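You operate a simulated robot arm through the tools that you are given. There is no shell and no other tool.

You are at the controls of a simulated robot arm. One attempt, no reset.

## Task
Print a green ring over the blue one on the grey block.
Fine: the green ink pad goes in the empty seat of the slide; ink the press from it; one print; the block stays under the press. Where these are worked on the way, their far stop is far enough and under half their travel is too little: pad press slide.
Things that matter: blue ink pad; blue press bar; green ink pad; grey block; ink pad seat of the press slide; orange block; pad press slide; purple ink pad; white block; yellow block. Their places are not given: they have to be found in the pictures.

Only the result counts: the job must be done as asked and must still hold three seconds after the hand-in. Knocking over, shifting, dropping, spilling or breaking anything else fails it.

## Robot
A 7-joint arm with a two-finger parallel gripper, fixed in place. Base frame: the origin is at the foot of the arm, x ahead of it, y to its left, z up; the work surface is at about z = 82. Units: cm, degrees, N and s.
With the tool pointing down near the work surface it reaches from about 24 to 68 cm from the base axis. Its first joint turns from -66.0 to 66.0 degrees. Payload 2.4 kg.
The TCP is the grasp point between the finger pads, 3 cm short of the fingertips. In the tool frame z runs along the fingers and y along their closing line. The gripper opens to 9.4 cm. The fingers are 2.8 cm wide and 1 cm thick; the gripper's body (5 by 9.6 cm) begins 5.5 cm behind the TCP.
Orientation is that of the tool frame in the base frame, as a unit quaternion [x, y, z, w]. With the fingers straight down and closing along the base's y, the tool's x points along the base's -x, its y along +y and its z along -z.

## Interface
- The arm moves only by the tool step_arm. Its argument "rows" is one flat list of numbers, 7 for each row, row after row: the shift along the tool's x, y, z in units of 100 mm (1.0 is 100 mm), then the turn, a rotation vector about the tool's x, y, z in units of 180 degrees (1.0 is 180 degrees), then the finger opening in cm, from 0 to 9.4. In form: [x, y, z, wx, wy, wz, claw, x, y, z, wx, wy, wz, claw, ...]. A call has 1 to 20 rows; each row is the pose to reach, as a shift and turn from the pose commanded when the call began, along the tool's axes at that moment. A call with a number of a shift or a turn outside -1 to 1 is refused whole. Each row takes 0.2 s and may step no farther than 5 cm and 8.6 degrees from the row before; otherwise, or with a gripper value out of range, the whole call is refused. Where a pose cannot be reached the arm comes as near as it can. A force on the tool above 40 N (or 10 N above the force at the start of the call, whichever is more), or a blocked arm, ends the call early, and 0.2 s more pass. The fingers move at their own pace (about 15.3 cm/s each) and stop on an object; they squeeze with about 36 N. The grip force told is the motor's: it shows also when the fingers shut on nothing. Time passes only in rows, and 0.2 s behind the last, so rows that repeat a pose let the fingers close. It gives the time, the measured TCP pose, the force on the tool (base axes), the opening and the grip force at its end, in the units of the frame above (readings bear some noise), with the torque about the TCP (base axes, N m) and any sound that the robot's microphone picked up.
- Cameras (640 x 400 px; columns grow to the right, rows downward): "scene" is fixed at [4.7, 48.03, 144.64]; the picture's right is [-0.66, -0.75, 0.00], its down [-0.41, 0.36, -0.83] and it looks along [0.63, -0.55, -0.55] (base axes); focal length 346 px, centre (320, 200). "wrist" rides on the gripper at [7.6, 1.4, -10.2] in the tool frame; the picture's right is [-0.18, 0.98, 0.00], its down [-0.75, -0.14, -0.64] and it looks along [-0.63, -0.12, 0.77] (tool axes); focal length 243 px, centre (320, 200).
- camera(camera): a new picture of that camera. No time passes.
- locate(camera, pixels): for up to 12 pixels [column, row] of the newest picture of that camera ("zoom" is the newest enlarged one), the place [x, y, z] in the base frame of the surface seen there, good to about 0.2 cm. No time passes.
- enlarge(camera, box): a new picture of the part [left, top, right, bottom] of that camera's present view, enlarged. No time passes.
- sign_off(): hands the job in; it is judged then, once.

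Unless the task says otherwise, let go and move clear before handing in.

The tools are called after "Request:" by a JSON object that holds its "op" and its "data". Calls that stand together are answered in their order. step_arm: Moves the arm, as the interface text tells. Its arguments: {"type":"object","properties":{"rows":{"type":"array"}},"required":["rows"]} The other tools are called the same way: camera (camera) takes a picture; locate (camera, pixels) gives the place of the surface under pixels of a picture; enlarge (camera, box) takes an enlarged picture of a part of a camera's view; sign_off () hands the job in.

At the start:

```text
time: 0.0
position: [35.53, 9.77, 122.44]
ee_rot: [0.0, 1.0, -0.001, 0.0]
wrist_force: [-0.2, 0.1, -0.8]
torque: [0.04, 0.0, 0.02]
opening: 9.39
finger_force: 0.0
```

scene: 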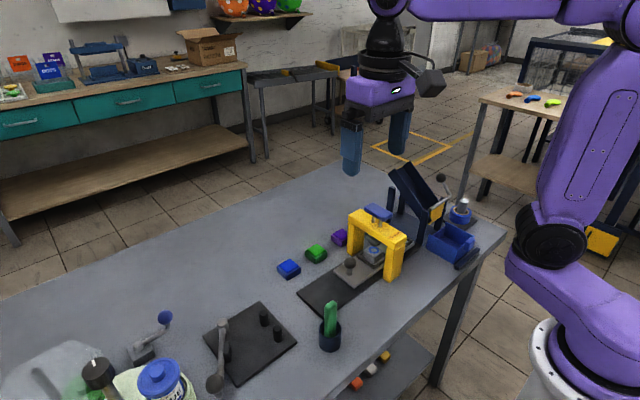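
wrist: 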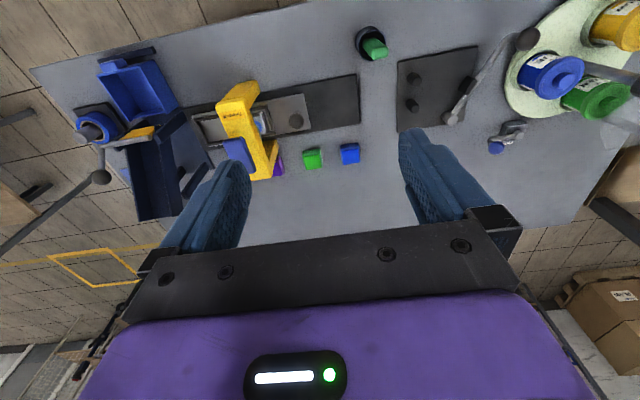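

The scene shows a yellow press frame around (375,245) with a slide and knob near (350,265), and blue, green and purple pads near (289,268), (316,254), (339,237). I'll take enlarged views to study the press and the pads.

Request:
{"op": "enlarge", "data": {"camera": "scene", "box": [260, 160, 500, 330]}}

Request:
{"op": "enlarge", "data": {"camera": "wrist", "box": [170, 60, 380, 200]}}

```text
2.35 times, centred on (380, 245) of scene
```

zoom: 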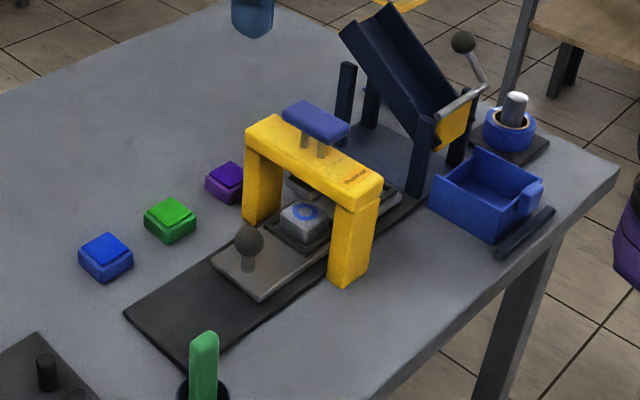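

```text
2.86 times, centred on (275, 130) of wrist
```

zoom: 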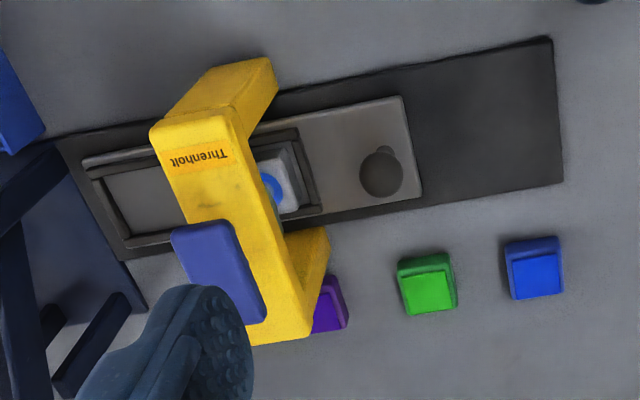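

The slide has the grey block with the blue ring near the frame, and an empty seat on the far side beyond it. I'll measure the key points on the fresh zooms.

Request:
{"op": "locate", "data": {"camera": "zoom", "pixels": [[380, 172], [402, 98], [420, 195], [292, 130], [320, 208], [95, 165], [128, 240], [545, 40], [562, 180], [160, 205], [215, 270], [290, 185]]}}

Request:
{"op": "enlarge", "data": {"camera": "scene", "box": [320, 190, 430, 300]}}

```text
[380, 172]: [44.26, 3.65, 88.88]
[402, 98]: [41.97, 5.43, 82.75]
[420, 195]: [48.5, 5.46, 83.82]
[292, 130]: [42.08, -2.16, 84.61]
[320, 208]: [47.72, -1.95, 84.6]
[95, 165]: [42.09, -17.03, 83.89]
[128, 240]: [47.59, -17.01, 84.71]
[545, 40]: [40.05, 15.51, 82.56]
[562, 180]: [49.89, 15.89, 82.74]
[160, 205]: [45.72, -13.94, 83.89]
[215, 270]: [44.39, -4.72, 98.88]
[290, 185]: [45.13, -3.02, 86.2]
```

```text
3.64 times, centred on (375, 245) of scene
```

zoom: 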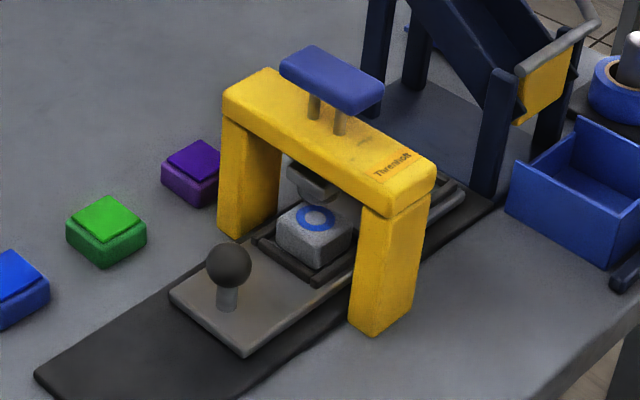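

The zoom shows the stamp head hanging at about (315,178) under the blue bar, just behind the block at (315,225). I'll measure the frame legs, bar, head, block, knob and pads in this zoom.

Request:
{"op": "locate", "data": {"camera": "zoom", "pixels": [[228, 258], [333, 82], [283, 68], [318, 47], [382, 90], [312, 175], [314, 217], [280, 222], [355, 225], [105, 218], [195, 160], [10, 270]]}}

Request:
{"op": "enlarge", "data": {"camera": "scene", "box": [270, 130, 510, 300]}}

```text
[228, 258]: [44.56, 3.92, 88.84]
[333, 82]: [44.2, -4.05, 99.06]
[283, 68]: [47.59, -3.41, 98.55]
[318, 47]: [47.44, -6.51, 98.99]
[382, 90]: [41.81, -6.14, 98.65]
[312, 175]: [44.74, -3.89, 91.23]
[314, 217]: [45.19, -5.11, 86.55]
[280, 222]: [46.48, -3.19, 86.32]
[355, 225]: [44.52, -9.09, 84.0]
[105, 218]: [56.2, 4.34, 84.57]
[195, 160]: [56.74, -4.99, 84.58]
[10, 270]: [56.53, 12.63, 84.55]
```

```text
2.35 times, centred on (390, 215) of scene
```

zoom: 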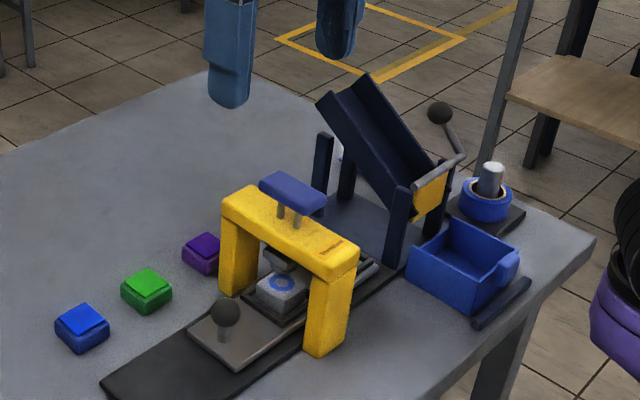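

The block already sits below the stamp (both near y = -4.5), and the empty seat is behind at about y = -13, next to the navy chute. I'll measure the chute and the seat to know how much room the hand has there.

Request:
{"op": "locate", "data": {"camera": "zoom", "pixels": [[322, 135], [322, 205], [395, 195], [393, 262], [350, 215], [330, 100], [370, 75], [440, 110], [415, 190], [440, 165], [405, 262], [372, 262]]}}

Request:
{"op": "enlarge", "data": {"camera": "wrist", "box": [60, 30, 270, 170]}}

```text
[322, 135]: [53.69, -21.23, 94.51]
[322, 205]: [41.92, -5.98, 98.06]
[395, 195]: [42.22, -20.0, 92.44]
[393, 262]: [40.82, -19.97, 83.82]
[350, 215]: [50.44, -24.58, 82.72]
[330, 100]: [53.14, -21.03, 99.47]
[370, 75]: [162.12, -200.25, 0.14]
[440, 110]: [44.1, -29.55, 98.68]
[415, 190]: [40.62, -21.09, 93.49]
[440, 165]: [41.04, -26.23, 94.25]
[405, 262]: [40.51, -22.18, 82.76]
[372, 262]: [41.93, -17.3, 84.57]
```

```text
2.86 times, centred on (165, 100) of wrist
```

zoom: 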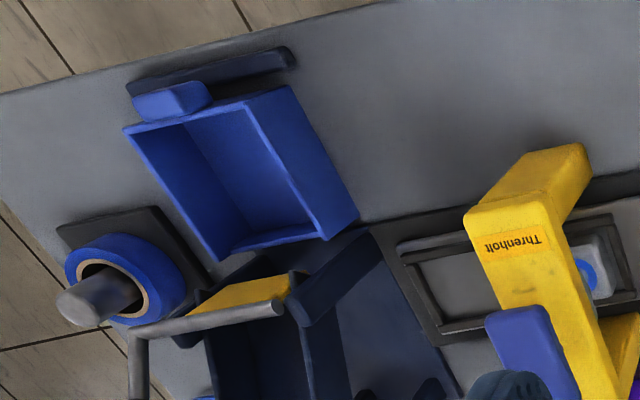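

The chute posts stand at about y = -20, so there is a gap of a few cm around the seat (y from -17 to -8). I'll lower the arm and shift it toward -y for a closer wrist view of the seat and press.

Request:
{"op": "step_arm", "data": {"rows": [0.1, -0.25, 0.2, 0, 0, 0, 9.4, 0.2, -0.5, 0.4, 0, 0, 0, 9.4, 0.3, -0.75, 0.6, 0, 0, 0, 9.4, 0.4, -0.95, 0.8, 0, 0, 0, 9.4]}}

Request:
{"op": "step_arm", "data": {"rows": [0.08, -0.3, 0.2, 0, 0, 0, 9.4, 0.15, -0.6, 0.4, 0, 0, 0, 9.4, 0.15, -0.95, 0.6, 0, 0, 0, 9.4]}}

Request:
{"op": "camera", "data": {"camera": "wrist"}}

```text
time: 1.0
position: [31.53, 0.23, 114.45]
ee_rot: [-0.001, 1.0, 0.0, 0.0]
wrist_force: [0.7, 0.1, 0.3]
torque: [0.0, 0.01, 0.0]
opening: 9.39
finger_force: 0.1
```

```text
time: 1.8
position: [29.81, -9.18, 108.26]
ee_rot: [-0.001, 1.0, 0.0, 0.0]
wrist_force: [0.0, -0.6, 0.2]
torque: [0.04, -0.03, -0.02]
opening: 9.39
finger_force: 0.0
```

```text
taken
```

wrist: 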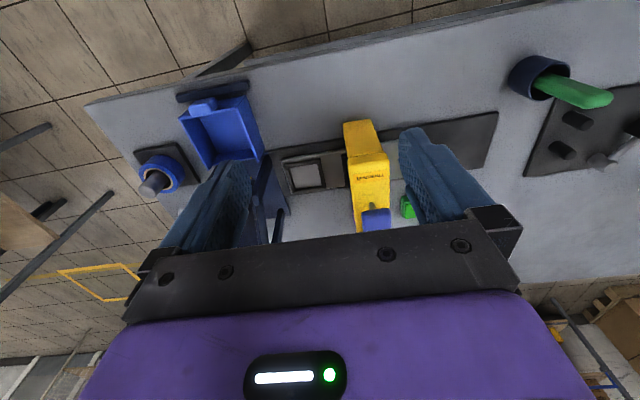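

The wrist view now shows the empty seat at (305,173) and the beam with bar around (368,170). I'll enlarge that part and measure the seat's rim, beam edges and post.

Request:
{"op": "enlarge", "data": {"camera": "wrist", "box": [240, 100, 430, 240]}}

```text
2.86 times, centred on (335, 170) of wrist
```

zoom: 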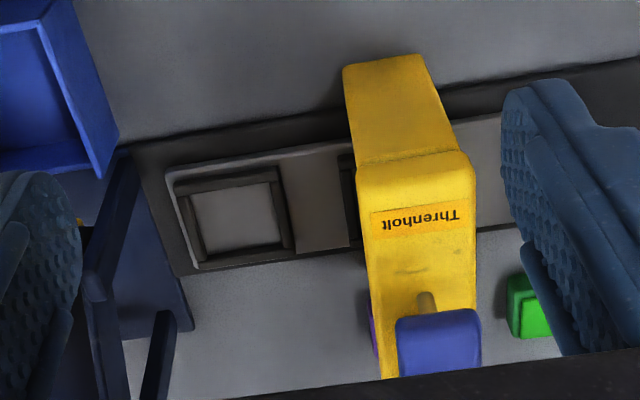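

Request:
{"op": "locate", "data": {"camera": "zoom", "pixels": [[192, 193], [272, 182], [206, 252], [282, 242], [180, 188], [278, 172], [200, 262], [290, 248], [358, 185], [472, 165], [435, 330], [238, 217]]}}

Request:
{"op": "locate", "data": {"camera": "wrist", "pixels": [[348, 124], [378, 124], [349, 155], [388, 155], [362, 230], [388, 228], [376, 210], [272, 168], [284, 210], [254, 220], [392, 182], [359, 182]]}}

```text
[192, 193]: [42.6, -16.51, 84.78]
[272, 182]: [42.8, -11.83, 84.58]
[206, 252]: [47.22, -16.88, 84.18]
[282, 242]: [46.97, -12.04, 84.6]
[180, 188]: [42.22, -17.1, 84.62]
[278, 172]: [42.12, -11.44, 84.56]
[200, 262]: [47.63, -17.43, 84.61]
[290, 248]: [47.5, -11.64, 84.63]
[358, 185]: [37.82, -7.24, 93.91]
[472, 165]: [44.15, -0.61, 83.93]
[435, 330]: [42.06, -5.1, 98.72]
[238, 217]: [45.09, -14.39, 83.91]
```

```text
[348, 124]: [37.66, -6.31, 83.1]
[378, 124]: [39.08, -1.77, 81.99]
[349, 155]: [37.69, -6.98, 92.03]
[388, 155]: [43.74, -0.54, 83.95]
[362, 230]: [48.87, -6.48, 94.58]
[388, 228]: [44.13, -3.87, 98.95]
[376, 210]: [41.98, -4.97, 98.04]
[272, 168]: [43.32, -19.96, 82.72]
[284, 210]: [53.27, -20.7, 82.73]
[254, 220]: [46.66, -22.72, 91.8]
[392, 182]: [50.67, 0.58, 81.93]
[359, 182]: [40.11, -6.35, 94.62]
```

The seat's inner floor spans roughly x 42.7–47.1, y -16.7 to -12 (floor 83.9, rim 84.6), so its centre is about (44.9, -14.4). Now I'll move above the green pad for a close look at its size and heading.

Request:
{"op": "step_arm", "data": {"rows": [-0.27, 0.24, 0, 0, 0, 0, 9.4, -0.54, 0.48, 0, 0, 0, 0, 9.4, -0.81, 0.72, 0, 0, 0, 0, 9.4]}}

Request:
{"op": "step_arm", "data": {"rows": [-0.27, 0.24, 0, 0, 0, 0, 9.4, -0.54, 0.48, 0, 0, 0, 0, 9.4, -0.81, 0.72, 0, 0, 0, 0, 9.4]}}

Request:
{"op": "camera", "data": {"camera": "wrist"}}

```text
time: 2.6
position: [38.15, -1.93, 108.28]
ee_rot: [0.0, 1.0, 0.0, 0.0]
wrist_force: [0.8, 0.0, -0.6]
torque: [-0.01, 0.02, -0.01]
opening: 9.4
finger_force: 0.1
```

```text
time: 3.4
position: [46.16, 5.31, 108.54]
ee_rot: [0.001, 1.0, 0.0, -0.001]
wrist_force: [-0.8, -0.2, 0.4]
torque: [-0.03, 0.0, -0.01]
opening: 9.42
finger_force: 0.1
```

```text
taken
```

wrist: 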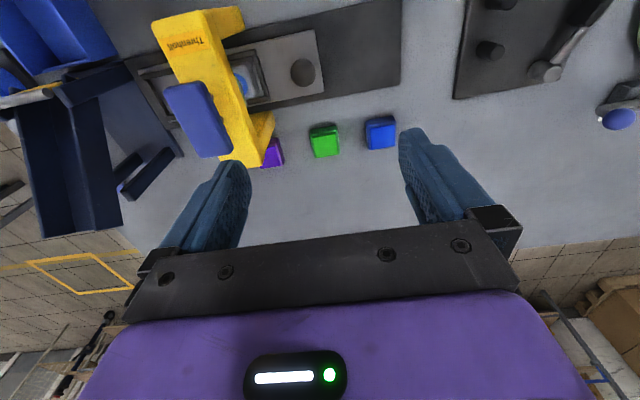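

Request:
{"op": "enlarge", "data": {"camera": "wrist", "box": [260, 90, 420, 190]}}

```text
4.00 times, centred on (340, 140) of wrist
```

zoom: 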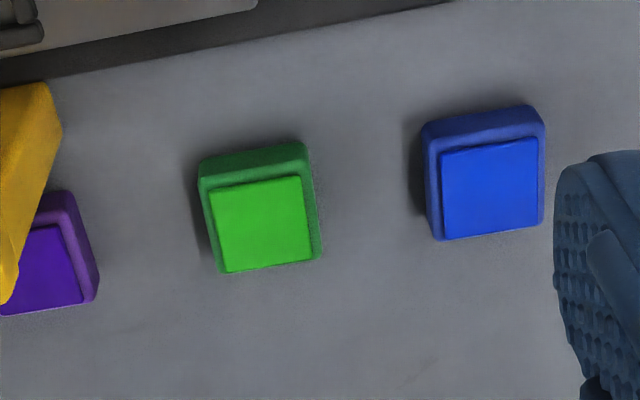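

The green pad's ink face spans about (212,187)–(313,270) in this zoom. I'll locate its corners and edges.

Request:
{"op": "locate", "data": {"camera": "zoom", "pixels": [[216, 192], [298, 180], [228, 268], [310, 260], [262, 225], [203, 170], [302, 150], [318, 252], [258, 165], [207, 205], [314, 205], [250, 245]]}}

Request:
{"op": "locate", "data": {"camera": "wrist", "pixels": [[303, 72], [303, 60], [292, 74], [315, 74], [303, 85], [240, 82], [200, 118], [175, 90], [200, 85], [228, 150], [205, 155], [300, 95]]}}

```text
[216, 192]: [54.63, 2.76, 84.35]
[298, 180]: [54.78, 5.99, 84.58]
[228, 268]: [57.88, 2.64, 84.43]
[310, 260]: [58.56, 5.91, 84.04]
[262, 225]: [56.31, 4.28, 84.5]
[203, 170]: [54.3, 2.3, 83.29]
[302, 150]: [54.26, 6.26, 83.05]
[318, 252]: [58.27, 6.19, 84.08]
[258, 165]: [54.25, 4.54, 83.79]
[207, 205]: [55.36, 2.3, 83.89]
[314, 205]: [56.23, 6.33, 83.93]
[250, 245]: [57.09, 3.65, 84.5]
```

```text
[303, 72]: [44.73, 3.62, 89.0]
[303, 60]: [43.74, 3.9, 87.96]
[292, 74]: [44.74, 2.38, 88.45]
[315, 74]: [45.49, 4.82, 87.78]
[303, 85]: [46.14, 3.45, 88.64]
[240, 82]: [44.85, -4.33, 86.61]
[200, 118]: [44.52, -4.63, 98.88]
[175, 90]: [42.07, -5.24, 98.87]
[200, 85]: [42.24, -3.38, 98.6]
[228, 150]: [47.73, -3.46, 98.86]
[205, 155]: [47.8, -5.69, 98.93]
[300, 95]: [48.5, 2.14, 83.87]
```

The green pad's base is about 4.1 cm square (x 54.2–58.4, y 2.3–6.3, top 84.0, ink top 84.5), centred at (56.3, 4.3) and square to the base axes. I'll move over it at z ≈ 98 with the fingers at 6.5 cm.

Request:
{"op": "step_arm", "data": {"rows": [-0.25, -0.02, 0.25, 0, 0, 0, 6.5, -0.5, -0.04, 0.5, 0, 0, 0, 6.5, -0.75, -0.06, 0.75, 0, 0, 0, 6.5, -1.0, -0.087, 1.0, 0, 0, 0, 6.5, -1.0, -0.087, 1.0, 0, 0, 0, 6.5]}}

Request:
{"op": "enlarge", "data": {"camera": "scene", "box": [240, 150, 440, 290]}}

Request:
{"op": "camera", "data": {"camera": "wrist"}}

```text
time: 4.6
position: [56.5, 4.29, 98.47]
ee_rot: [0.0, 1.0, 0.0, 0.0]
wrist_force: [0.2, 0.2, 0.4]
torque: [0.0, 0.02, 0.05]
opening: 6.5
finger_force: 0.0
```

```text
2.86 times, centred on (340, 220) of scene
```

zoom: 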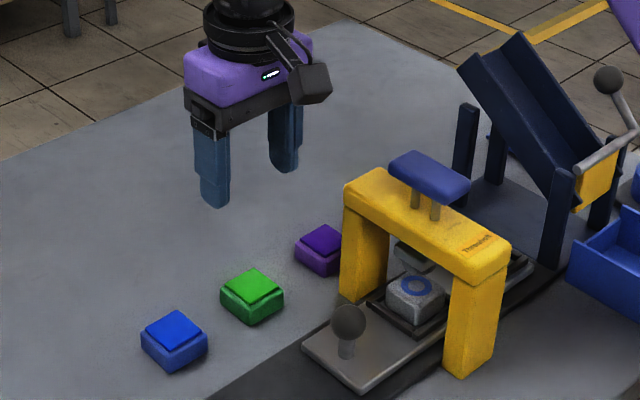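

```text
taken
```

wrist: 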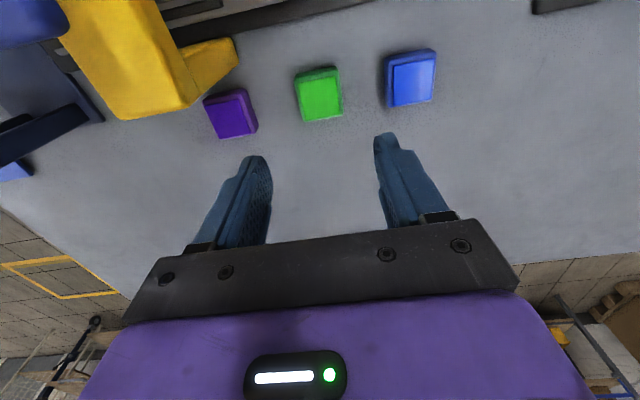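

Both views show the hand above the green pad, whose ink face is at about (320,97) in the wrist view. I'll enlarge and re-measure the pad from this closer distance.

Request:
{"op": "enlarge", "data": {"camera": "wrist", "box": [270, 50, 370, 130]}}

```text
5.00 times, centred on (320, 90) of wrist
```

zoom: 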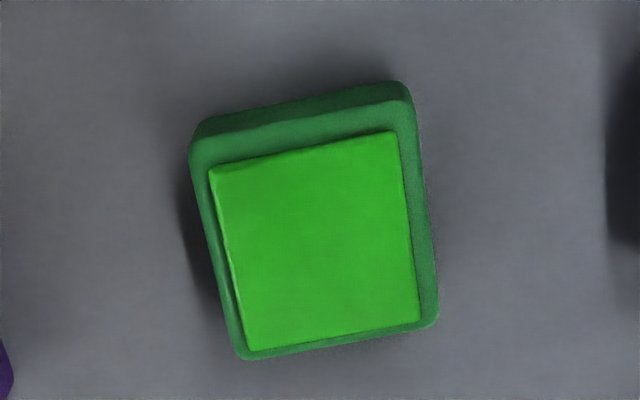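

Request:
{"op": "locate", "data": {"camera": "zoom", "pixels": [[216, 178], [390, 142], [250, 345], [416, 318], [317, 245], [196, 155], [406, 105], [243, 355], [436, 315], [300, 115], [222, 265], [422, 210]]}}

```text
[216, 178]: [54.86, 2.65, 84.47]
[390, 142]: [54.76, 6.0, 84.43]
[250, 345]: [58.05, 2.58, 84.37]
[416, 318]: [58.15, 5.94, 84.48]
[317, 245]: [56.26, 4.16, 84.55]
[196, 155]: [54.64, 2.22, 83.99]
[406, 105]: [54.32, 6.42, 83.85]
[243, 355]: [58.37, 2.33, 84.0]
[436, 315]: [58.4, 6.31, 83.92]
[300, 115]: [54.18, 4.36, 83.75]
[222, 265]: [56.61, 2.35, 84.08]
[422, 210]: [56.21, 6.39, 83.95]
```

The pad centre comes out at about (56.35, 4.32), which matches the TCP. I'll descend until the tips are just above the pad and read the pose.

Request:
{"op": "step_arm", "data": {"rows": [0, 0, 0.3, 0, 0, 0, 6.5, 0, 0, 0.6, 0, 0, 0, 6.5, 0, 0, 0.85, 0, 0, 0, 6.5, 0, 0, 1.0, 0, 0, 0, 6.5, 0, 0, 1.0, 0, 0, 0, 6.5]}}

Request:
{"op": "enlarge", "data": {"camera": "scene", "box": [260, 190, 380, 290]}}

```text
time: 5.8
position: [56.11, 4.51, 88.53]
ee_rot: [0.0, 1.0, 0.0, 0.0]
wrist_force: [0.4, -0.4, -0.3]
torque: [-0.02, 0.0, -0.01]
opening: 6.51
finger_force: 0.1
```

```text
4.00 times, centred on (320, 240) of scene
```

zoom: 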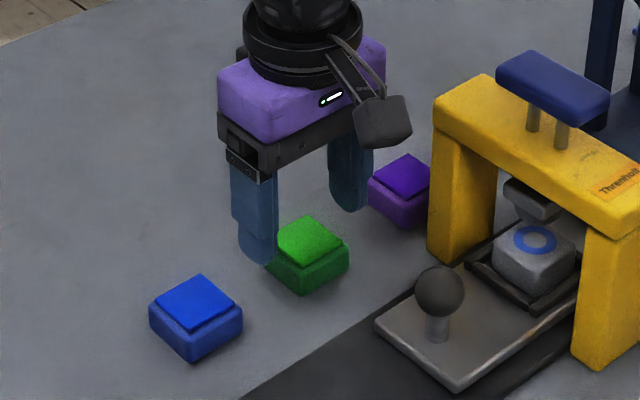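

The tips hang just above the pad on both sides of it, with the pad centred between them. I'll go down 2.5 cm and close on the pad's base.

Request:
{"op": "step_arm", "data": {"rows": [-0.012, 0, 0.13, 0, 0, 0, 6.5, -0.012, 0, 0.254, 0, 0, 0, 6.5, -0.012, 0, 0.254, 0, 0, 0, 5.0, -0.012, 0, 0.254, 0, 0, 0, 3.0, -0.012, 0, 0.254, 0, 0, 0, 3.0, -0.012, 0, 0.254, 0, 0, 0, 3.0]}}

Request:
{"op": "enlarge", "data": {"camera": "scene", "box": [260, 190, 380, 290]}}

```text
time: 7.2
position: [56.31, 4.59, 86.05]
ee_rot: [0.0, 1.0, 0.0, 0.0]
wrist_force: [-0.7, -0.1, 0.0]
torque: [-0.04, 0.0, 0.02]
opening: 4.28
finger_force: 35.9
```

```text
4.00 times, centred on (320, 240) of scene
```

zoom: 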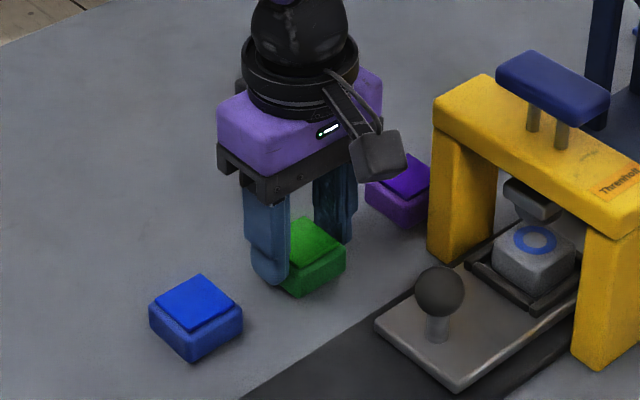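

The grip reads 35.9 N at 4.28 cm opening, so the pad is held. I'll lift straight up 20 cm, in two calls, and check the pad is still in the fingers.

Request:
{"op": "step_arm", "data": {"rows": [0, 0, -0.1, 0, 0, 0, 3.0, 0, 0, -0.3, 0, 0, 0, 3.0, 0, 0, -0.6, 0, 0, 0, 3.0, 0, 0, -0.9, 0, 0, 0, 3.0, 0, 0, -1.0, 0, 0, 0, 3.0]}}

Request:
{"op": "step_arm", "data": {"rows": [0, 0, -0.3, 0, 0, 0, 3.0, 0, 0, -0.6, 0, 0, 0, 3.0, 0, 0, -0.9, 0, 0, 0, 3.0, 0, 0, -1.0, 0, 0, 0, 3.0]}}

Request:
{"op": "camera", "data": {"camera": "scene"}}

Request:
{"op": "camera", "data": {"camera": "wrist"}}

```text
time: 8.4
position: [56.37, 4.36, 95.96]
ee_rot: [-0.001, 1.0, 0.0, 0.0]
wrist_force: [-0.4, 0.9, 0.3]
torque: [-0.02, -0.03, 0.0]
opening: 3.01
finger_force: 0.1
```

```text
time: 9.4
position: [56.38, 4.45, 105.96]
ee_rot: [0.0, 1.0, -0.001, 0.0]
wrist_force: [-0.3, -0.5, 0.3]
torque: [0.0, 0.01, 0.01]
opening: 2.98
finger_force: 0.2
```

```text
taken
```

scene: 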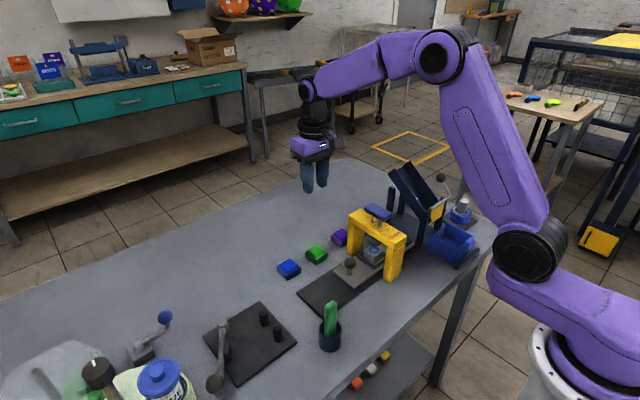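

```text
taken
```

wrist: 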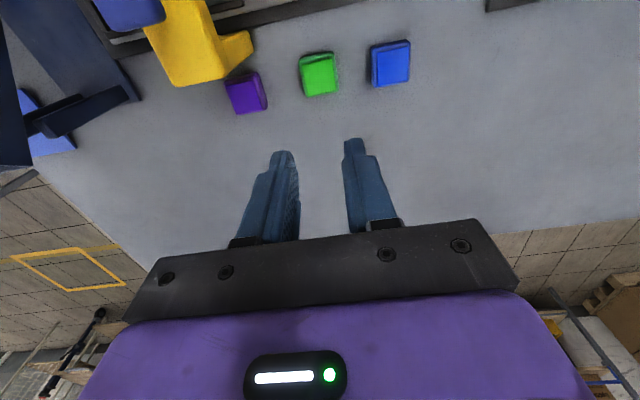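

The opening fell to 3.0 cm and the green pad still sits on the table near (318,75) in the wrist view, so it slipped out during the lift. I'll enlarge and check whether it moved before regripping it lower.

Request:
{"op": "enlarge", "data": {"camera": "wrist", "box": [210, 20, 430, 130]}}

Request:
{"op": "enlarge", "data": {"camera": "scene", "box": [260, 220, 360, 290]}}

```text
2.91 times, centred on (320, 75) of wrist
```

zoom: 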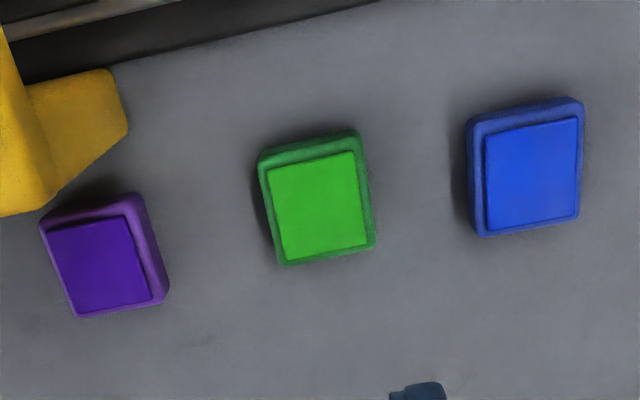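

```text
5.71 times, centred on (310, 255) of scene
```

zoom: 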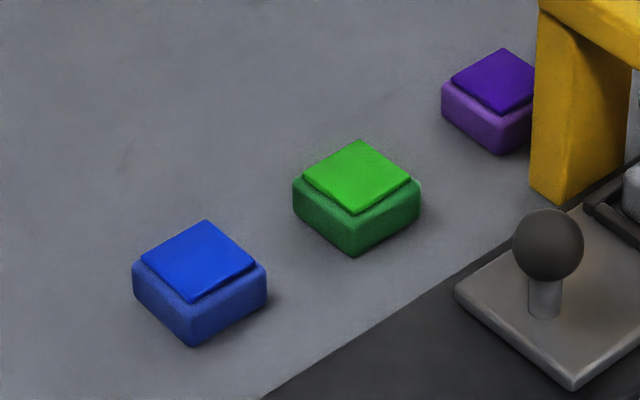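

The green pad stands flat and looks undisturbed. I'll re-measure it in the scene zoom.

Request:
{"op": "locate", "data": {"camera": "zoom", "pixels": [[360, 141], [305, 175], [353, 211], [409, 180], [357, 178], [295, 185], [353, 220], [418, 188], [353, 254], [293, 212], [419, 214], [325, 235]]}}

Request:
{"op": "locate", "data": {"camera": "wrist", "pixels": [[303, 77], [330, 73], [307, 107], [334, 104], [318, 90], [300, 75], [333, 66], [307, 110], [338, 104], [304, 90], [336, 85], [316, 69]]}}

```text
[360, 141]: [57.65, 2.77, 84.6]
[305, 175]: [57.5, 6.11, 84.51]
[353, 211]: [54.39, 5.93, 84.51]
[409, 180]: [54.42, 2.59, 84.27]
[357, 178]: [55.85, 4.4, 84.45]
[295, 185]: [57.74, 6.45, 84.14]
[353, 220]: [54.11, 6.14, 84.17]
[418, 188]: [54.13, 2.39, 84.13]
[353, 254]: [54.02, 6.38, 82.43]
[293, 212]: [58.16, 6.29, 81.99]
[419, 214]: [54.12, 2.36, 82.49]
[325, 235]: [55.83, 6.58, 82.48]
```

```text
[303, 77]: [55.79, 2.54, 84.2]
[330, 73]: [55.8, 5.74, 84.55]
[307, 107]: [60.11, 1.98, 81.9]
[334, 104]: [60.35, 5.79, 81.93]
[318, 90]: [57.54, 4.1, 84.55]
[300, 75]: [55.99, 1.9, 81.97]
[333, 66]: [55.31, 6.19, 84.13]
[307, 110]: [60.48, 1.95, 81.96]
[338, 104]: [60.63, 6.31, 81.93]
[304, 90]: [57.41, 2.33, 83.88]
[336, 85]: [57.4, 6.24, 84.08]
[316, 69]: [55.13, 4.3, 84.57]
```

The scene measures put the centre at about (56.0–56.2, 4.4). I'll enlarge the wrist view of it to settle the x position.

Request:
{"op": "enlarge", "data": {"camera": "wrist", "box": [280, 45, 360, 105]}}

```text
6.67 times, centred on (320, 75) of wrist
```

zoom: 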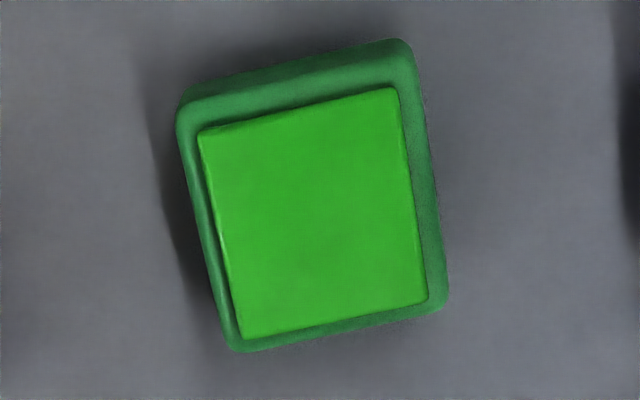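

Request:
{"op": "locate", "data": {"camera": "zoom", "pixels": [[204, 142], [392, 96], [244, 332], [422, 296], [315, 215], [182, 118], [408, 52], [236, 346], [444, 302], [300, 75], [212, 250], [430, 190]]}}

```text
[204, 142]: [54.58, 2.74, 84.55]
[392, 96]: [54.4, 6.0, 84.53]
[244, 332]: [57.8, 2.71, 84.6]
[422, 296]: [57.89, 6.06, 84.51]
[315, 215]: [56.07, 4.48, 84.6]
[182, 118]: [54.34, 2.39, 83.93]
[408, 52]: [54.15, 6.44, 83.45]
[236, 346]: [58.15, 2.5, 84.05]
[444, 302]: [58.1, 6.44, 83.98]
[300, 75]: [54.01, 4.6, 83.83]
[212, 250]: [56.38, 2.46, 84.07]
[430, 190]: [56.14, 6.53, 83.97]
```

The pad's centre is now about (56.15, 4.43), a shift of only 2 mm, and it is still flat and square. I'll return with open fingers to just above it.

Request:
{"op": "step_arm", "data": {"rows": [0.02, 0.006, 0.1, 0, 0, 0, 6.5, 0.02, 0.006, 0.4, 0, 0, 0, 6.5, 0.02, 0.006, 0.7, 0, 0, 0, 6.5, 0.02, 0.006, 1.0, 0, 0, 0, 6.5]}}

Request:
{"op": "step_arm", "data": {"rows": [0, 0, 0.3, 0, 0, 0, 6.5, 0, 0, 0.55, 0, 0, 0, 6.5, 0, 0, 0.75, 0, 0, 0, 6.5, 0, 0, 0.9, 0, 0, 0, 6.5, 0, 0, 1.0, 0, 0, 0, 6.5, 0, 0, 1.0, 0, 0, 0, 6.5]}}

Request:
{"op": "enlarge", "data": {"camera": "scene", "box": [260, 190, 380, 290]}}

```text
time: 10.4
position: [56.21, 4.51, 95.93]
ee_rot: [0.001, 1.0, 0.0, 0.0]
wrist_force: [1.0, -0.4, 0.5]
torque: [0.0, -0.01, -0.02]
opening: 6.51
finger_force: 0.1
```

```text
time: 11.8
position: [56.27, 4.39, 85.91]
ee_rot: [0.001, 1.0, 0.001, 0.0]
wrist_force: [0.6, 0.6, -0.8]
torque: [0.03, -0.03, 0.02]
opening: 6.48
finger_force: 0.1
```

```text
4.00 times, centred on (320, 240) of scene
```

zoom: 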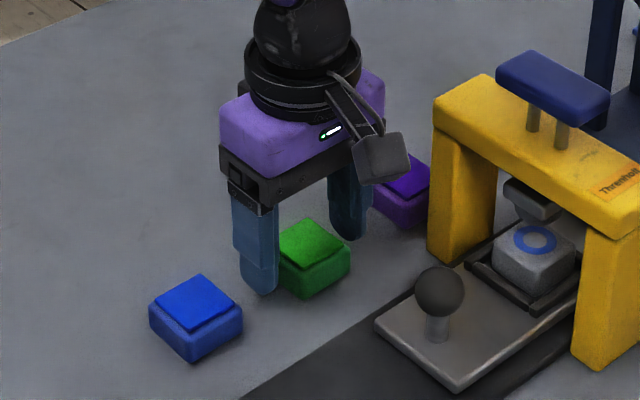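

The fingers straddle the green pad at z = 85.9. I'll go 5 mm lower than last time, close, and then lift only a little to test the grip.

Request:
{"op": "step_arm", "data": {"rows": [0, 0, 0.03, 0, 0, 0, 6.5, 0, 0, 0.05, 0, 0, 0, 6.5, 0, 0, 0.05, 0, 0, 0, 5.0, 0, 0, 0.05, 0, 0, 0, 3.0, 0, 0, 0.05, 0, 0, 0, 1.0, 0, 0, 0.05, 0, 0, 0, 0, 0, 0, 0.05, 0, 0, 0, 0]}}

Request:
{"op": "step_arm", "data": {"rows": [0, 0, -0.02, 0, 0, 0, 0, 0, 0, -0.04, 0, 0, 0, 0, 0, 0, -0.06, 0, 0, 0, 0, 0, 0, -0.08, 0, 0, 0, 0, 0, 0, -0.1, 0, 0, 0, 0, 0, 0, -0.1, 0, 0, 0, 0]}}

Request:
{"op": "enlarge", "data": {"camera": "scene", "box": [260, 190, 380, 290]}}

```text
time: 13.4
position: [56.12, 4.32, 85.31]
ee_rot: [0.0, 1.0, 0.0, 0.0]
wrist_force: [0.7, 1.6, 1.3]
torque: [-0.03, -0.03, 0.04]
opening: 4.27
finger_force: 36.2
```

```text
time: 14.8
position: [56.13, 4.49, 86.49]
ee_rot: [0.0, 1.0, 0.001, 0.0]
wrist_force: [0.1, -0.1, -0.5]
torque: [-0.01, 0.0, 0.0]
opening: 4.29
finger_force: 35.6
```

```text
4.00 times, centred on (320, 240) of scene
```

zoom: 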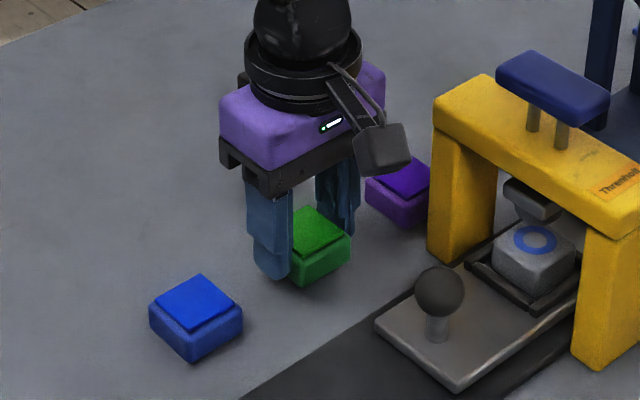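

Still 4.29 cm and 35.6 N after a 1 cm lift, and the pad's near bottom corner moved up from row 297 to 285. I'll confirm its height.

Request:
{"op": "locate", "data": {"camera": "zoom", "pixels": [[315, 230], [302, 253], [302, 280], [325, 262], [340, 240], [345, 258], [270, 272]]}}

```text
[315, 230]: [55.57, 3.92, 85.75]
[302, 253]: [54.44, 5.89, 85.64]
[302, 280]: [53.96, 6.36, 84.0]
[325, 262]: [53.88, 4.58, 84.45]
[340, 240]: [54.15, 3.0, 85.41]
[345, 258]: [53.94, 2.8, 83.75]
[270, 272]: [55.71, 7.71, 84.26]
```

The ink face is now at z ≈ 85.7, so the pad is lifted. I'll raise it gently in small steps.

Request:
{"op": "step_arm", "data": {"rows": [0, 0, -0.03, 0, 0, 0, 0, 0, 0, -0.08, 0, 0, 0, 0, 0, 0, -0.16, 0, 0, 0, 0, 0, 0, -0.26, 0, 0, 0, 0, 0, 0, -0.38, 0, 0, 0, 0, 0, 0, -0.5, 0, 0, 0, 0, 0, 0, -0.62, 0, 0, 0, 0, 0, 0, -0.74, 0, 0, 0, 0, 0, 0, -0.85, 0, 0, 0, 0, 0, 0, -0.93, 0, 0, 0, 0, 0, 0, -0.98, 0, 0, 0, 0, 0, 0, -1.0, 0, 0, 0, 0]}}

Request:
{"op": "step_arm", "data": {"rows": [0, 0, -0.03, 0, 0, 0, 0, 0, 0, -0.08, 0, 0, 0, 0, 0, 0, -0.16, 0, 0, 0, 0, 0, 0, -0.26, 0, 0, 0, 0, 0, 0, -0.38, 0, 0, 0, 0, 0, 0, -0.5, 0, 0, 0, 0, 0, 0, -0.62, 0, 0, 0, 0, 0, 0, -0.74, 0, 0, 0, 0, 0, 0, -0.85, 0, 0, 0, 0, 0, 0, -0.93, 0, 0, 0, 0, 0, 0, -0.98, 0, 0, 0, 0, 0, 0, -1.0, 0, 0, 0, 0]}}

Request:
{"op": "camera", "data": {"camera": "scene"}}

Request:
{"op": "camera", "data": {"camera": "wrist"}}

```text
time: 17.4
position: [56.16, 4.31, 96.53]
ee_rot: [0.0, 1.0, 0.0, 0.0]
wrist_force: [0.4, -0.5, -0.2]
torque: [0.01, 0.02, -0.02]
opening: 4.28
finger_force: 36.2
```

```text
time: 20.0
position: [56.2, 4.52, 106.52]
ee_rot: [0.0, 1.0, 0.0, 0.0]
wrist_force: [-0.8, -0.2, -1.1]
torque: [0.0, 0.0, -0.02]
opening: 4.27
finger_force: 35.8
```

```text
taken
```

scene: 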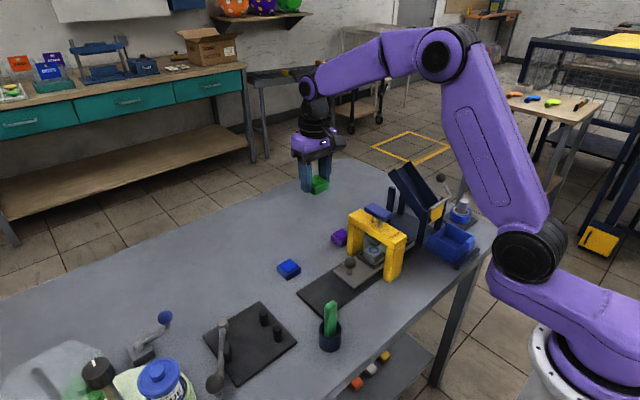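

```text
taken
```

wrist: 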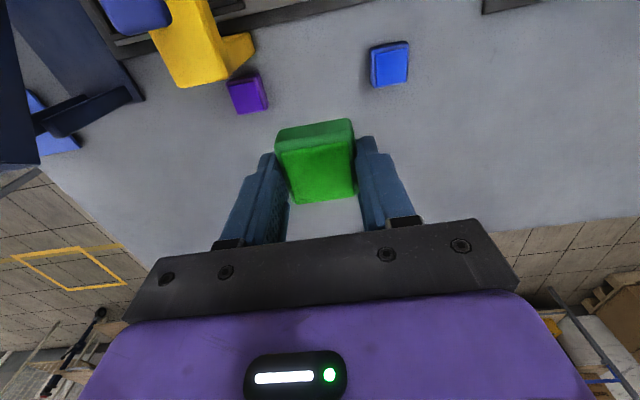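

The pad is held firmly, seen at (318,160) in the wrist view. I'll measure where it sits relative to the TCP.

Request:
{"op": "enlarge", "data": {"camera": "wrist", "box": [250, 105, 390, 215]}}

```text
3.64 times, centred on (320, 160) of wrist
```

zoom: 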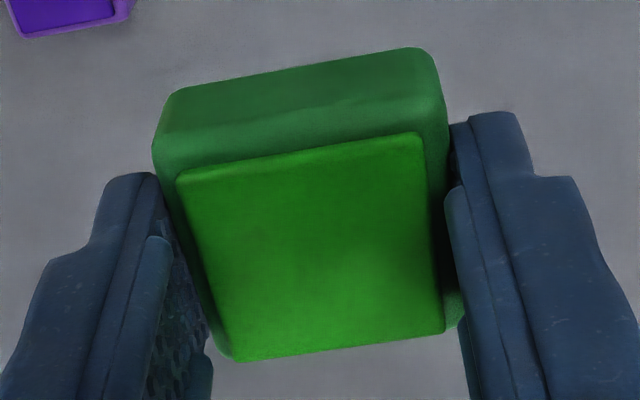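

Request:
{"op": "locate", "data": {"camera": "zoom", "pixels": [[182, 180], [418, 142], [240, 350], [440, 322], [315, 250], [180, 95], [412, 52], [300, 70], [160, 150], [440, 110], [300, 120], [310, 160]]}}

```text
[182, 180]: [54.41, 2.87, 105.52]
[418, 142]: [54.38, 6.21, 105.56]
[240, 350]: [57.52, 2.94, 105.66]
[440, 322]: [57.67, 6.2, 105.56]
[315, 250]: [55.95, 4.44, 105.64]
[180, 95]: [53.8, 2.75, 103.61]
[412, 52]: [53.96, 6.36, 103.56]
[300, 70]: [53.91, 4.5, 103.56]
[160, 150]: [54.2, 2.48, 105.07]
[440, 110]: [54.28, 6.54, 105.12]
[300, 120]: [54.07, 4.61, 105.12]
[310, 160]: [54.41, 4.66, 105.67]
```

The pad's ink centre reads (56.0, 4.55) with the TCP at about (56.15, 4.4), and its bottom is about 3.35 cm below the TCP. Next I'll carry it over the press to above the empty seat, staying at z ≈ 106.

Request:
{"op": "step_arm", "data": {"rows": [0.06, -0.1, 0, 0, 0, 0, 0, 0.17, -0.3, 0, 0, 0, 0, 0, 0.3, -0.52, 0, 0, 0, 0, 0, 0.43, -0.74, 0, 0, 0, 0, 0, 0.55, -0.94, 0, 0, 0, 0, 0]}}

Request:
{"op": "step_arm", "data": {"rows": [0.12, -0.2, 0, 0, 0, 0, 0, 0.25, -0.42, 0, 0, 0, 0, 0, 0.38, -0.64, 0, 0, 0, 0, 0, 0.49, -0.84, 0, 0, 0, 0, 0, 0.545, -0.94, 0, 0, 0, 0, 0, 0.545, -0.94, 0, 0, 0, 0, 0]}}

Request:
{"op": "camera", "data": {"camera": "scene"}}

Request:
{"op": "camera", "data": {"camera": "wrist"}}

```text
time: 21.2
position: [50.58, -4.88, 106.55]
ee_rot: [-0.001, 1.0, 0.001, 0.0]
wrist_force: [-0.8, 0.1, -1.6]
torque: [-0.03, 0.02, 0.0]
opening: 4.29
finger_force: 35.5
```

```text
time: 22.6
position: [45.2, -14.38, 106.48]
ee_rot: [0.0, 1.0, -0.001, 0.0]
wrist_force: [-0.4, 0.3, -0.9]
torque: [-0.02, 0.0, -0.02]
opening: 4.28
finger_force: 36.3
```

```text
taken
```

scene: 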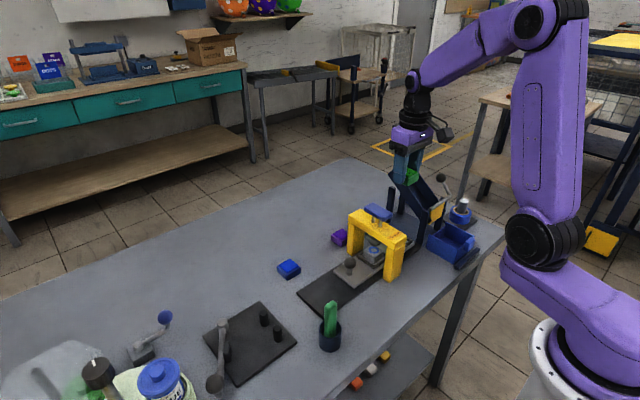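

```text
taken
```

wrist: 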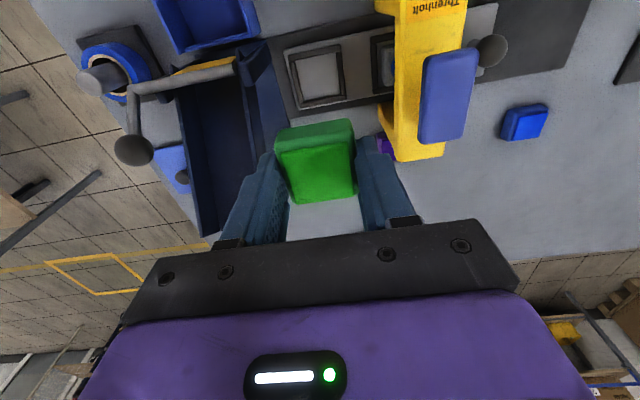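

The seat is in clear view at (318,75) below the pad. I'll enlarge it and measure its inner rim and the chute's nearest edges.

Request:
{"op": "enlarge", "data": {"camera": "wrist", "box": [270, 30, 370, 120]}}

```text
4.44 times, centred on (320, 75) of wrist
```

zoom: 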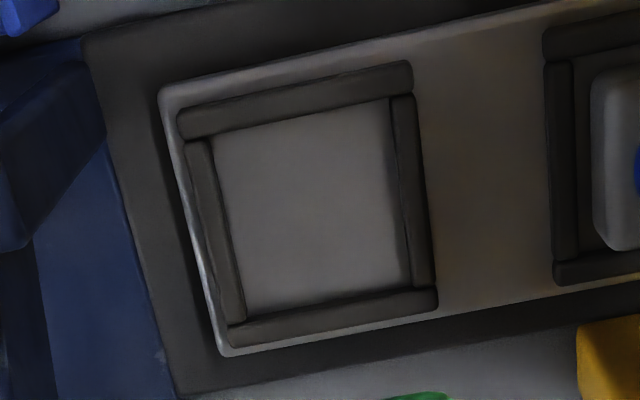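

Request:
{"op": "locate", "data": {"camera": "zoom", "pixels": [[214, 142], [390, 100], [245, 312], [410, 284], [180, 115], [410, 66], [232, 345], [436, 302], [305, 210], [300, 115], [330, 302], [212, 230]]}}

Request:
{"op": "locate", "data": {"camera": "zoom", "pixels": [[410, 190], [200, 150], [230, 300], [80, 120], [60, 70], [420, 280], [403, 110], [165, 95], [222, 350], [400, 270], [225, 160], [270, 125]]}}

Request:
{"op": "locate", "data": {"camera": "wrist", "pixels": [[318, 165], [282, 153], [346, 147], [296, 198], [350, 192], [258, 75], [268, 110], [244, 60], [238, 100], [420, 80], [394, 100], [400, 155]]}}

```text
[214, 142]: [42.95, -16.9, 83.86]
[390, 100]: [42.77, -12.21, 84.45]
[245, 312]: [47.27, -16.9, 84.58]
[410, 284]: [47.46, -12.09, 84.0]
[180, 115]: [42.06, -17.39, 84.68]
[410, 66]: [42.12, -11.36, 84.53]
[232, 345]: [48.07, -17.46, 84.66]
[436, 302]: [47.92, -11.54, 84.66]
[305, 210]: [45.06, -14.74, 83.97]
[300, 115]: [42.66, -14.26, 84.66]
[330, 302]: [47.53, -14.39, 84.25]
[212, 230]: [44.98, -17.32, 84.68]
```

```text
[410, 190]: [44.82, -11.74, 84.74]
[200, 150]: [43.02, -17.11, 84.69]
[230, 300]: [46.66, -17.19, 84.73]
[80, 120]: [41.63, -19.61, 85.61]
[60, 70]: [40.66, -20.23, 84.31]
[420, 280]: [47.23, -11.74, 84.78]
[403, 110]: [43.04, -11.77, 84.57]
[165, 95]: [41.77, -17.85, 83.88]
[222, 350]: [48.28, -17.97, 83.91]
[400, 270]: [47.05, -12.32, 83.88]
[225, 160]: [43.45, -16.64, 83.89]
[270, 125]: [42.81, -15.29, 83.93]
```

```text
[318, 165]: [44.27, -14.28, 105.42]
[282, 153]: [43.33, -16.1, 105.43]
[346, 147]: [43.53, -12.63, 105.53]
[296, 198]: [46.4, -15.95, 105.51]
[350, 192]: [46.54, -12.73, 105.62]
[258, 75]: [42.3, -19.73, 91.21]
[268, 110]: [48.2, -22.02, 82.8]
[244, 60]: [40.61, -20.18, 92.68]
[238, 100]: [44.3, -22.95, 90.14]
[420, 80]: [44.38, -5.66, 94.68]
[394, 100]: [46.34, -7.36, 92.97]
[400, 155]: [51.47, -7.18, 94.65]
```

The seat's centre is about (45.07, -14.47) with an inner opening of roughly 4.5 × 4.7 cm. I'll measure the held pad in the same pose for a direct comparison.

Request:
{"op": "enlarge", "data": {"camera": "wrist", "box": [250, 105, 390, 215]}}

```text
3.64 times, centred on (320, 160) of wrist
```

zoom: 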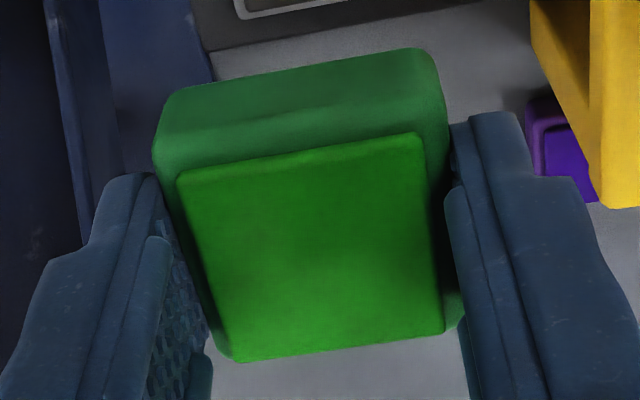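

Request:
{"op": "locate", "data": {"camera": "zoom", "pixels": [[182, 176], [416, 136], [232, 356], [442, 326], [300, 70], [200, 88], [400, 54], [162, 150], [442, 110], [300, 120], [180, 120], [430, 70]]}}

Request:
{"op": "locate", "data": {"camera": "zoom", "pixels": [[182, 176], [416, 136], [232, 356], [442, 326], [270, 165], [340, 152], [280, 352], [380, 338], [200, 250], [430, 230], [310, 245], [320, 200]]}}

```text
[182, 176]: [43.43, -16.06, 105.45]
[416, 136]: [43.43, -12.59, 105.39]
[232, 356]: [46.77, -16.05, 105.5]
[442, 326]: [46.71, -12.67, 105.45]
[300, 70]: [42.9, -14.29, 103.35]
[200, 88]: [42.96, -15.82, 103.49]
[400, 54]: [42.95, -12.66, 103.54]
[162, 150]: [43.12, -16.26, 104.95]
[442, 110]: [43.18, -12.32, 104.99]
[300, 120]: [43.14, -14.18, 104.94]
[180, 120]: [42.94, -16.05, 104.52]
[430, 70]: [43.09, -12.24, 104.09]
```

```text
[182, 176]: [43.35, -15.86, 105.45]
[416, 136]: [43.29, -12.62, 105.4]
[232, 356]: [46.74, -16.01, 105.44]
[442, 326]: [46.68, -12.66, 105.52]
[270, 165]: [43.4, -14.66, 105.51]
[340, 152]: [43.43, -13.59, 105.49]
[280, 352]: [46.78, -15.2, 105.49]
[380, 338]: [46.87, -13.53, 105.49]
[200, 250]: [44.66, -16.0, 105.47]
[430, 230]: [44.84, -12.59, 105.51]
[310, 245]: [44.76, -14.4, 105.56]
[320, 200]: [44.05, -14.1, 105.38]
```

The held pad's centre reads (45.05, -14.32) against the seat's (45.07, -14.47), so I'll shift about 1 mm toward -y while descending. First stop well above the rim to check clearance to the chute.

Request:
{"op": "step_arm", "data": {"rows": [0, -0.01, 0.05, 0, 0, 0, 0, 0, -0.01, 0.15, 0, 0, 0, 0, 0, -0.01, 0.3, 0, 0, 0, 0, 0, -0.01, 0.45, 0, 0, 0, 0, 0, -0.01, 0.6, 0, 0, 0, 0, 0, -0.01, 0.75, 0, 0, 0, 0, 0, -0.01, 0.88, 0, 0, 0, 0, 0, -0.01, 0.96, 0, 0, 0, 0, 0, -0.01, 1.0, 0, 0, 0, 0, 0, -0.01, 1.0, 0, 0, 0, 0]}}

Request:
{"op": "camera", "data": {"camera": "wrist"}}

Request:
{"op": "enlarge", "data": {"camera": "scene", "box": [340, 110, 480, 290]}}

```text
time: 24.8
position: [45.27, -14.61, 96.31]
ee_rot: [-0.001, 1.0, -0.001, 0.0]
wrist_force: [0.1, 0.5, -1.4]
torque: [-0.03, 0.03, 0.0]
opening: 4.29
finger_force: 36.1
```

```text
taken
```

wrist: 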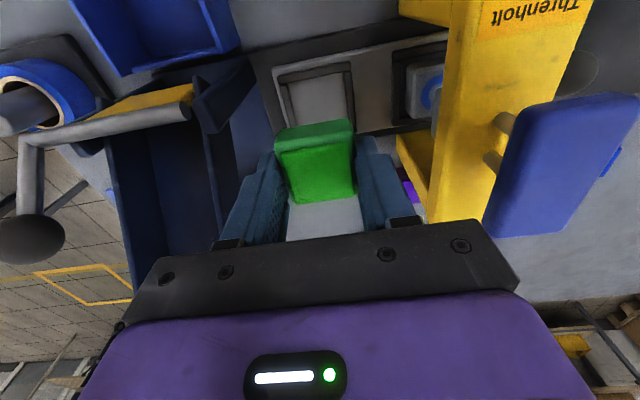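

```text
2.22 times, centred on (410, 200) of scene
```

zoom: 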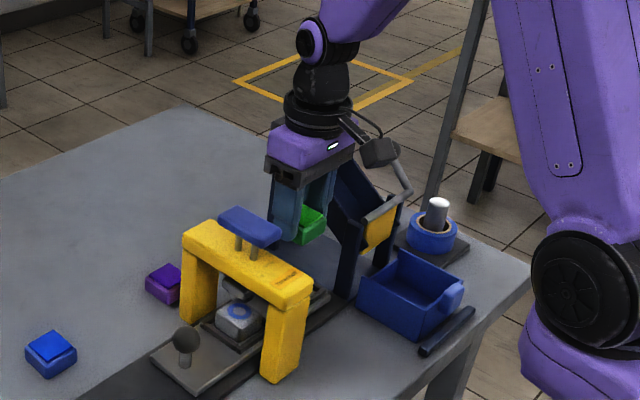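

The hand fits between beam and chute with room on both sides, and the seat's near rim shows just above the pad at (313,85). I'll enlarge once more to compare pad edges and seat edges in y.

Request:
{"op": "enlarge", "data": {"camera": "wrist", "box": [250, 50, 390, 210]}}

```text
2.50 times, centred on (320, 130) of wrist
```

zoom: 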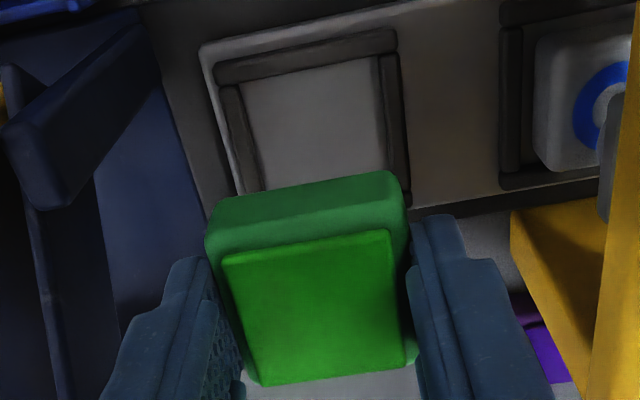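

Request:
{"op": "locate", "data": {"camera": "zoom", "pixels": [[246, 83], [378, 58], [218, 70], [394, 36], [262, 180], [384, 160], [235, 110], [392, 110], [226, 256], [386, 234], [258, 382], [406, 362]]}}

Request:
{"op": "locate", "data": {"camera": "zoom", "pixels": [[210, 230], [404, 200], [310, 190], [310, 240], [310, 310], [150, 60], [50, 150], [130, 30], [60, 205], [35, 190], [238, 130], [400, 150]]}}

```text
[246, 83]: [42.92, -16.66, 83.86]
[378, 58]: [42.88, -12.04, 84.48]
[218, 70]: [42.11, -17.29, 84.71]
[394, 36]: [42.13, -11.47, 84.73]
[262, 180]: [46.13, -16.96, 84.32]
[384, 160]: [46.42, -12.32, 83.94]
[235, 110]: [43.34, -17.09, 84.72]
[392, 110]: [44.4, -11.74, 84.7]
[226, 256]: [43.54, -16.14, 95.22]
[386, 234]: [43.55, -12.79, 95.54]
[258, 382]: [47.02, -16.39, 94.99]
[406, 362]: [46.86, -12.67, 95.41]
```

```text
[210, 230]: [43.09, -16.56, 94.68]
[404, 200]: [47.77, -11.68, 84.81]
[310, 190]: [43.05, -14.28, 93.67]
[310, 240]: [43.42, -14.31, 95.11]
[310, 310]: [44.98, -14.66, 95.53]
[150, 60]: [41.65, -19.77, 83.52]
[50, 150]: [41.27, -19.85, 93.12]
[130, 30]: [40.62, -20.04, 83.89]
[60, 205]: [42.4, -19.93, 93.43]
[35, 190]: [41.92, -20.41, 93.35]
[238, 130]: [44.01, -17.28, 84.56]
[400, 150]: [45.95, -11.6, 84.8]
```

Pad centre (45.17, -14.47) and seat centre (45.1, -14.45) now agree to under 1 mm, and the chute post (top 93.4 at y ≤ -19.8) clears the hand. I'll lower slowly until the pad bottom is just above the rim.

Request:
{"op": "step_arm", "data": {"rows": [0.006, 0, 0.05, 0, 0, 0, 0, 0.006, 0, 0.15, 0, 0, 0, 0, 0.006, 0, 0.27, 0, 0, 0, 0, 0.006, 0, 0.4, 0, 0, 0, 0, 0.006, 0, 0.53, 0, 0, 0, 0, 0.006, 0, 0.65, 0, 0, 0, 0, 0.006, 0, 0.74, 0, 0, 0, 0, 0.006, 0, 0.79, 0, 0, 0, 0, 0.006, 0, 0.81, 0, 0, 0, 0, 0.006, 0, 0.81, 0, 0, 0, 0]}}

Request:
{"op": "camera", "data": {"camera": "wrist"}}

Request:
{"op": "enlarge", "data": {"camera": "scene", "box": [350, 130, 470, 270]}}

```text
time: 27.0
position: [45.17, -14.45, 88.33]
ee_rot: [-0.001, 1.0, -0.001, 0.0]
wrist_force: [-0.2, 0.0, -0.4]
torque: [0.03, 0.02, 0.03]
opening: 4.29
finger_force: 36.3
```

```text
taken
```

wrist: 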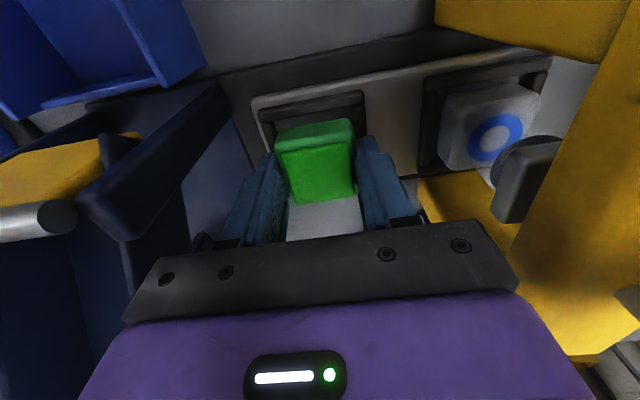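

```text
2.86 times, centred on (410, 200) of scene
```

zoom: 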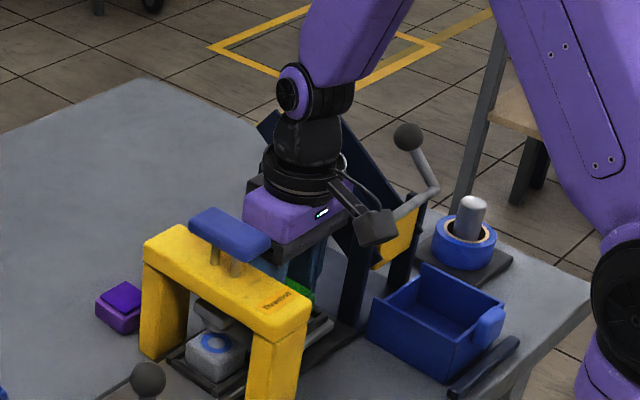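

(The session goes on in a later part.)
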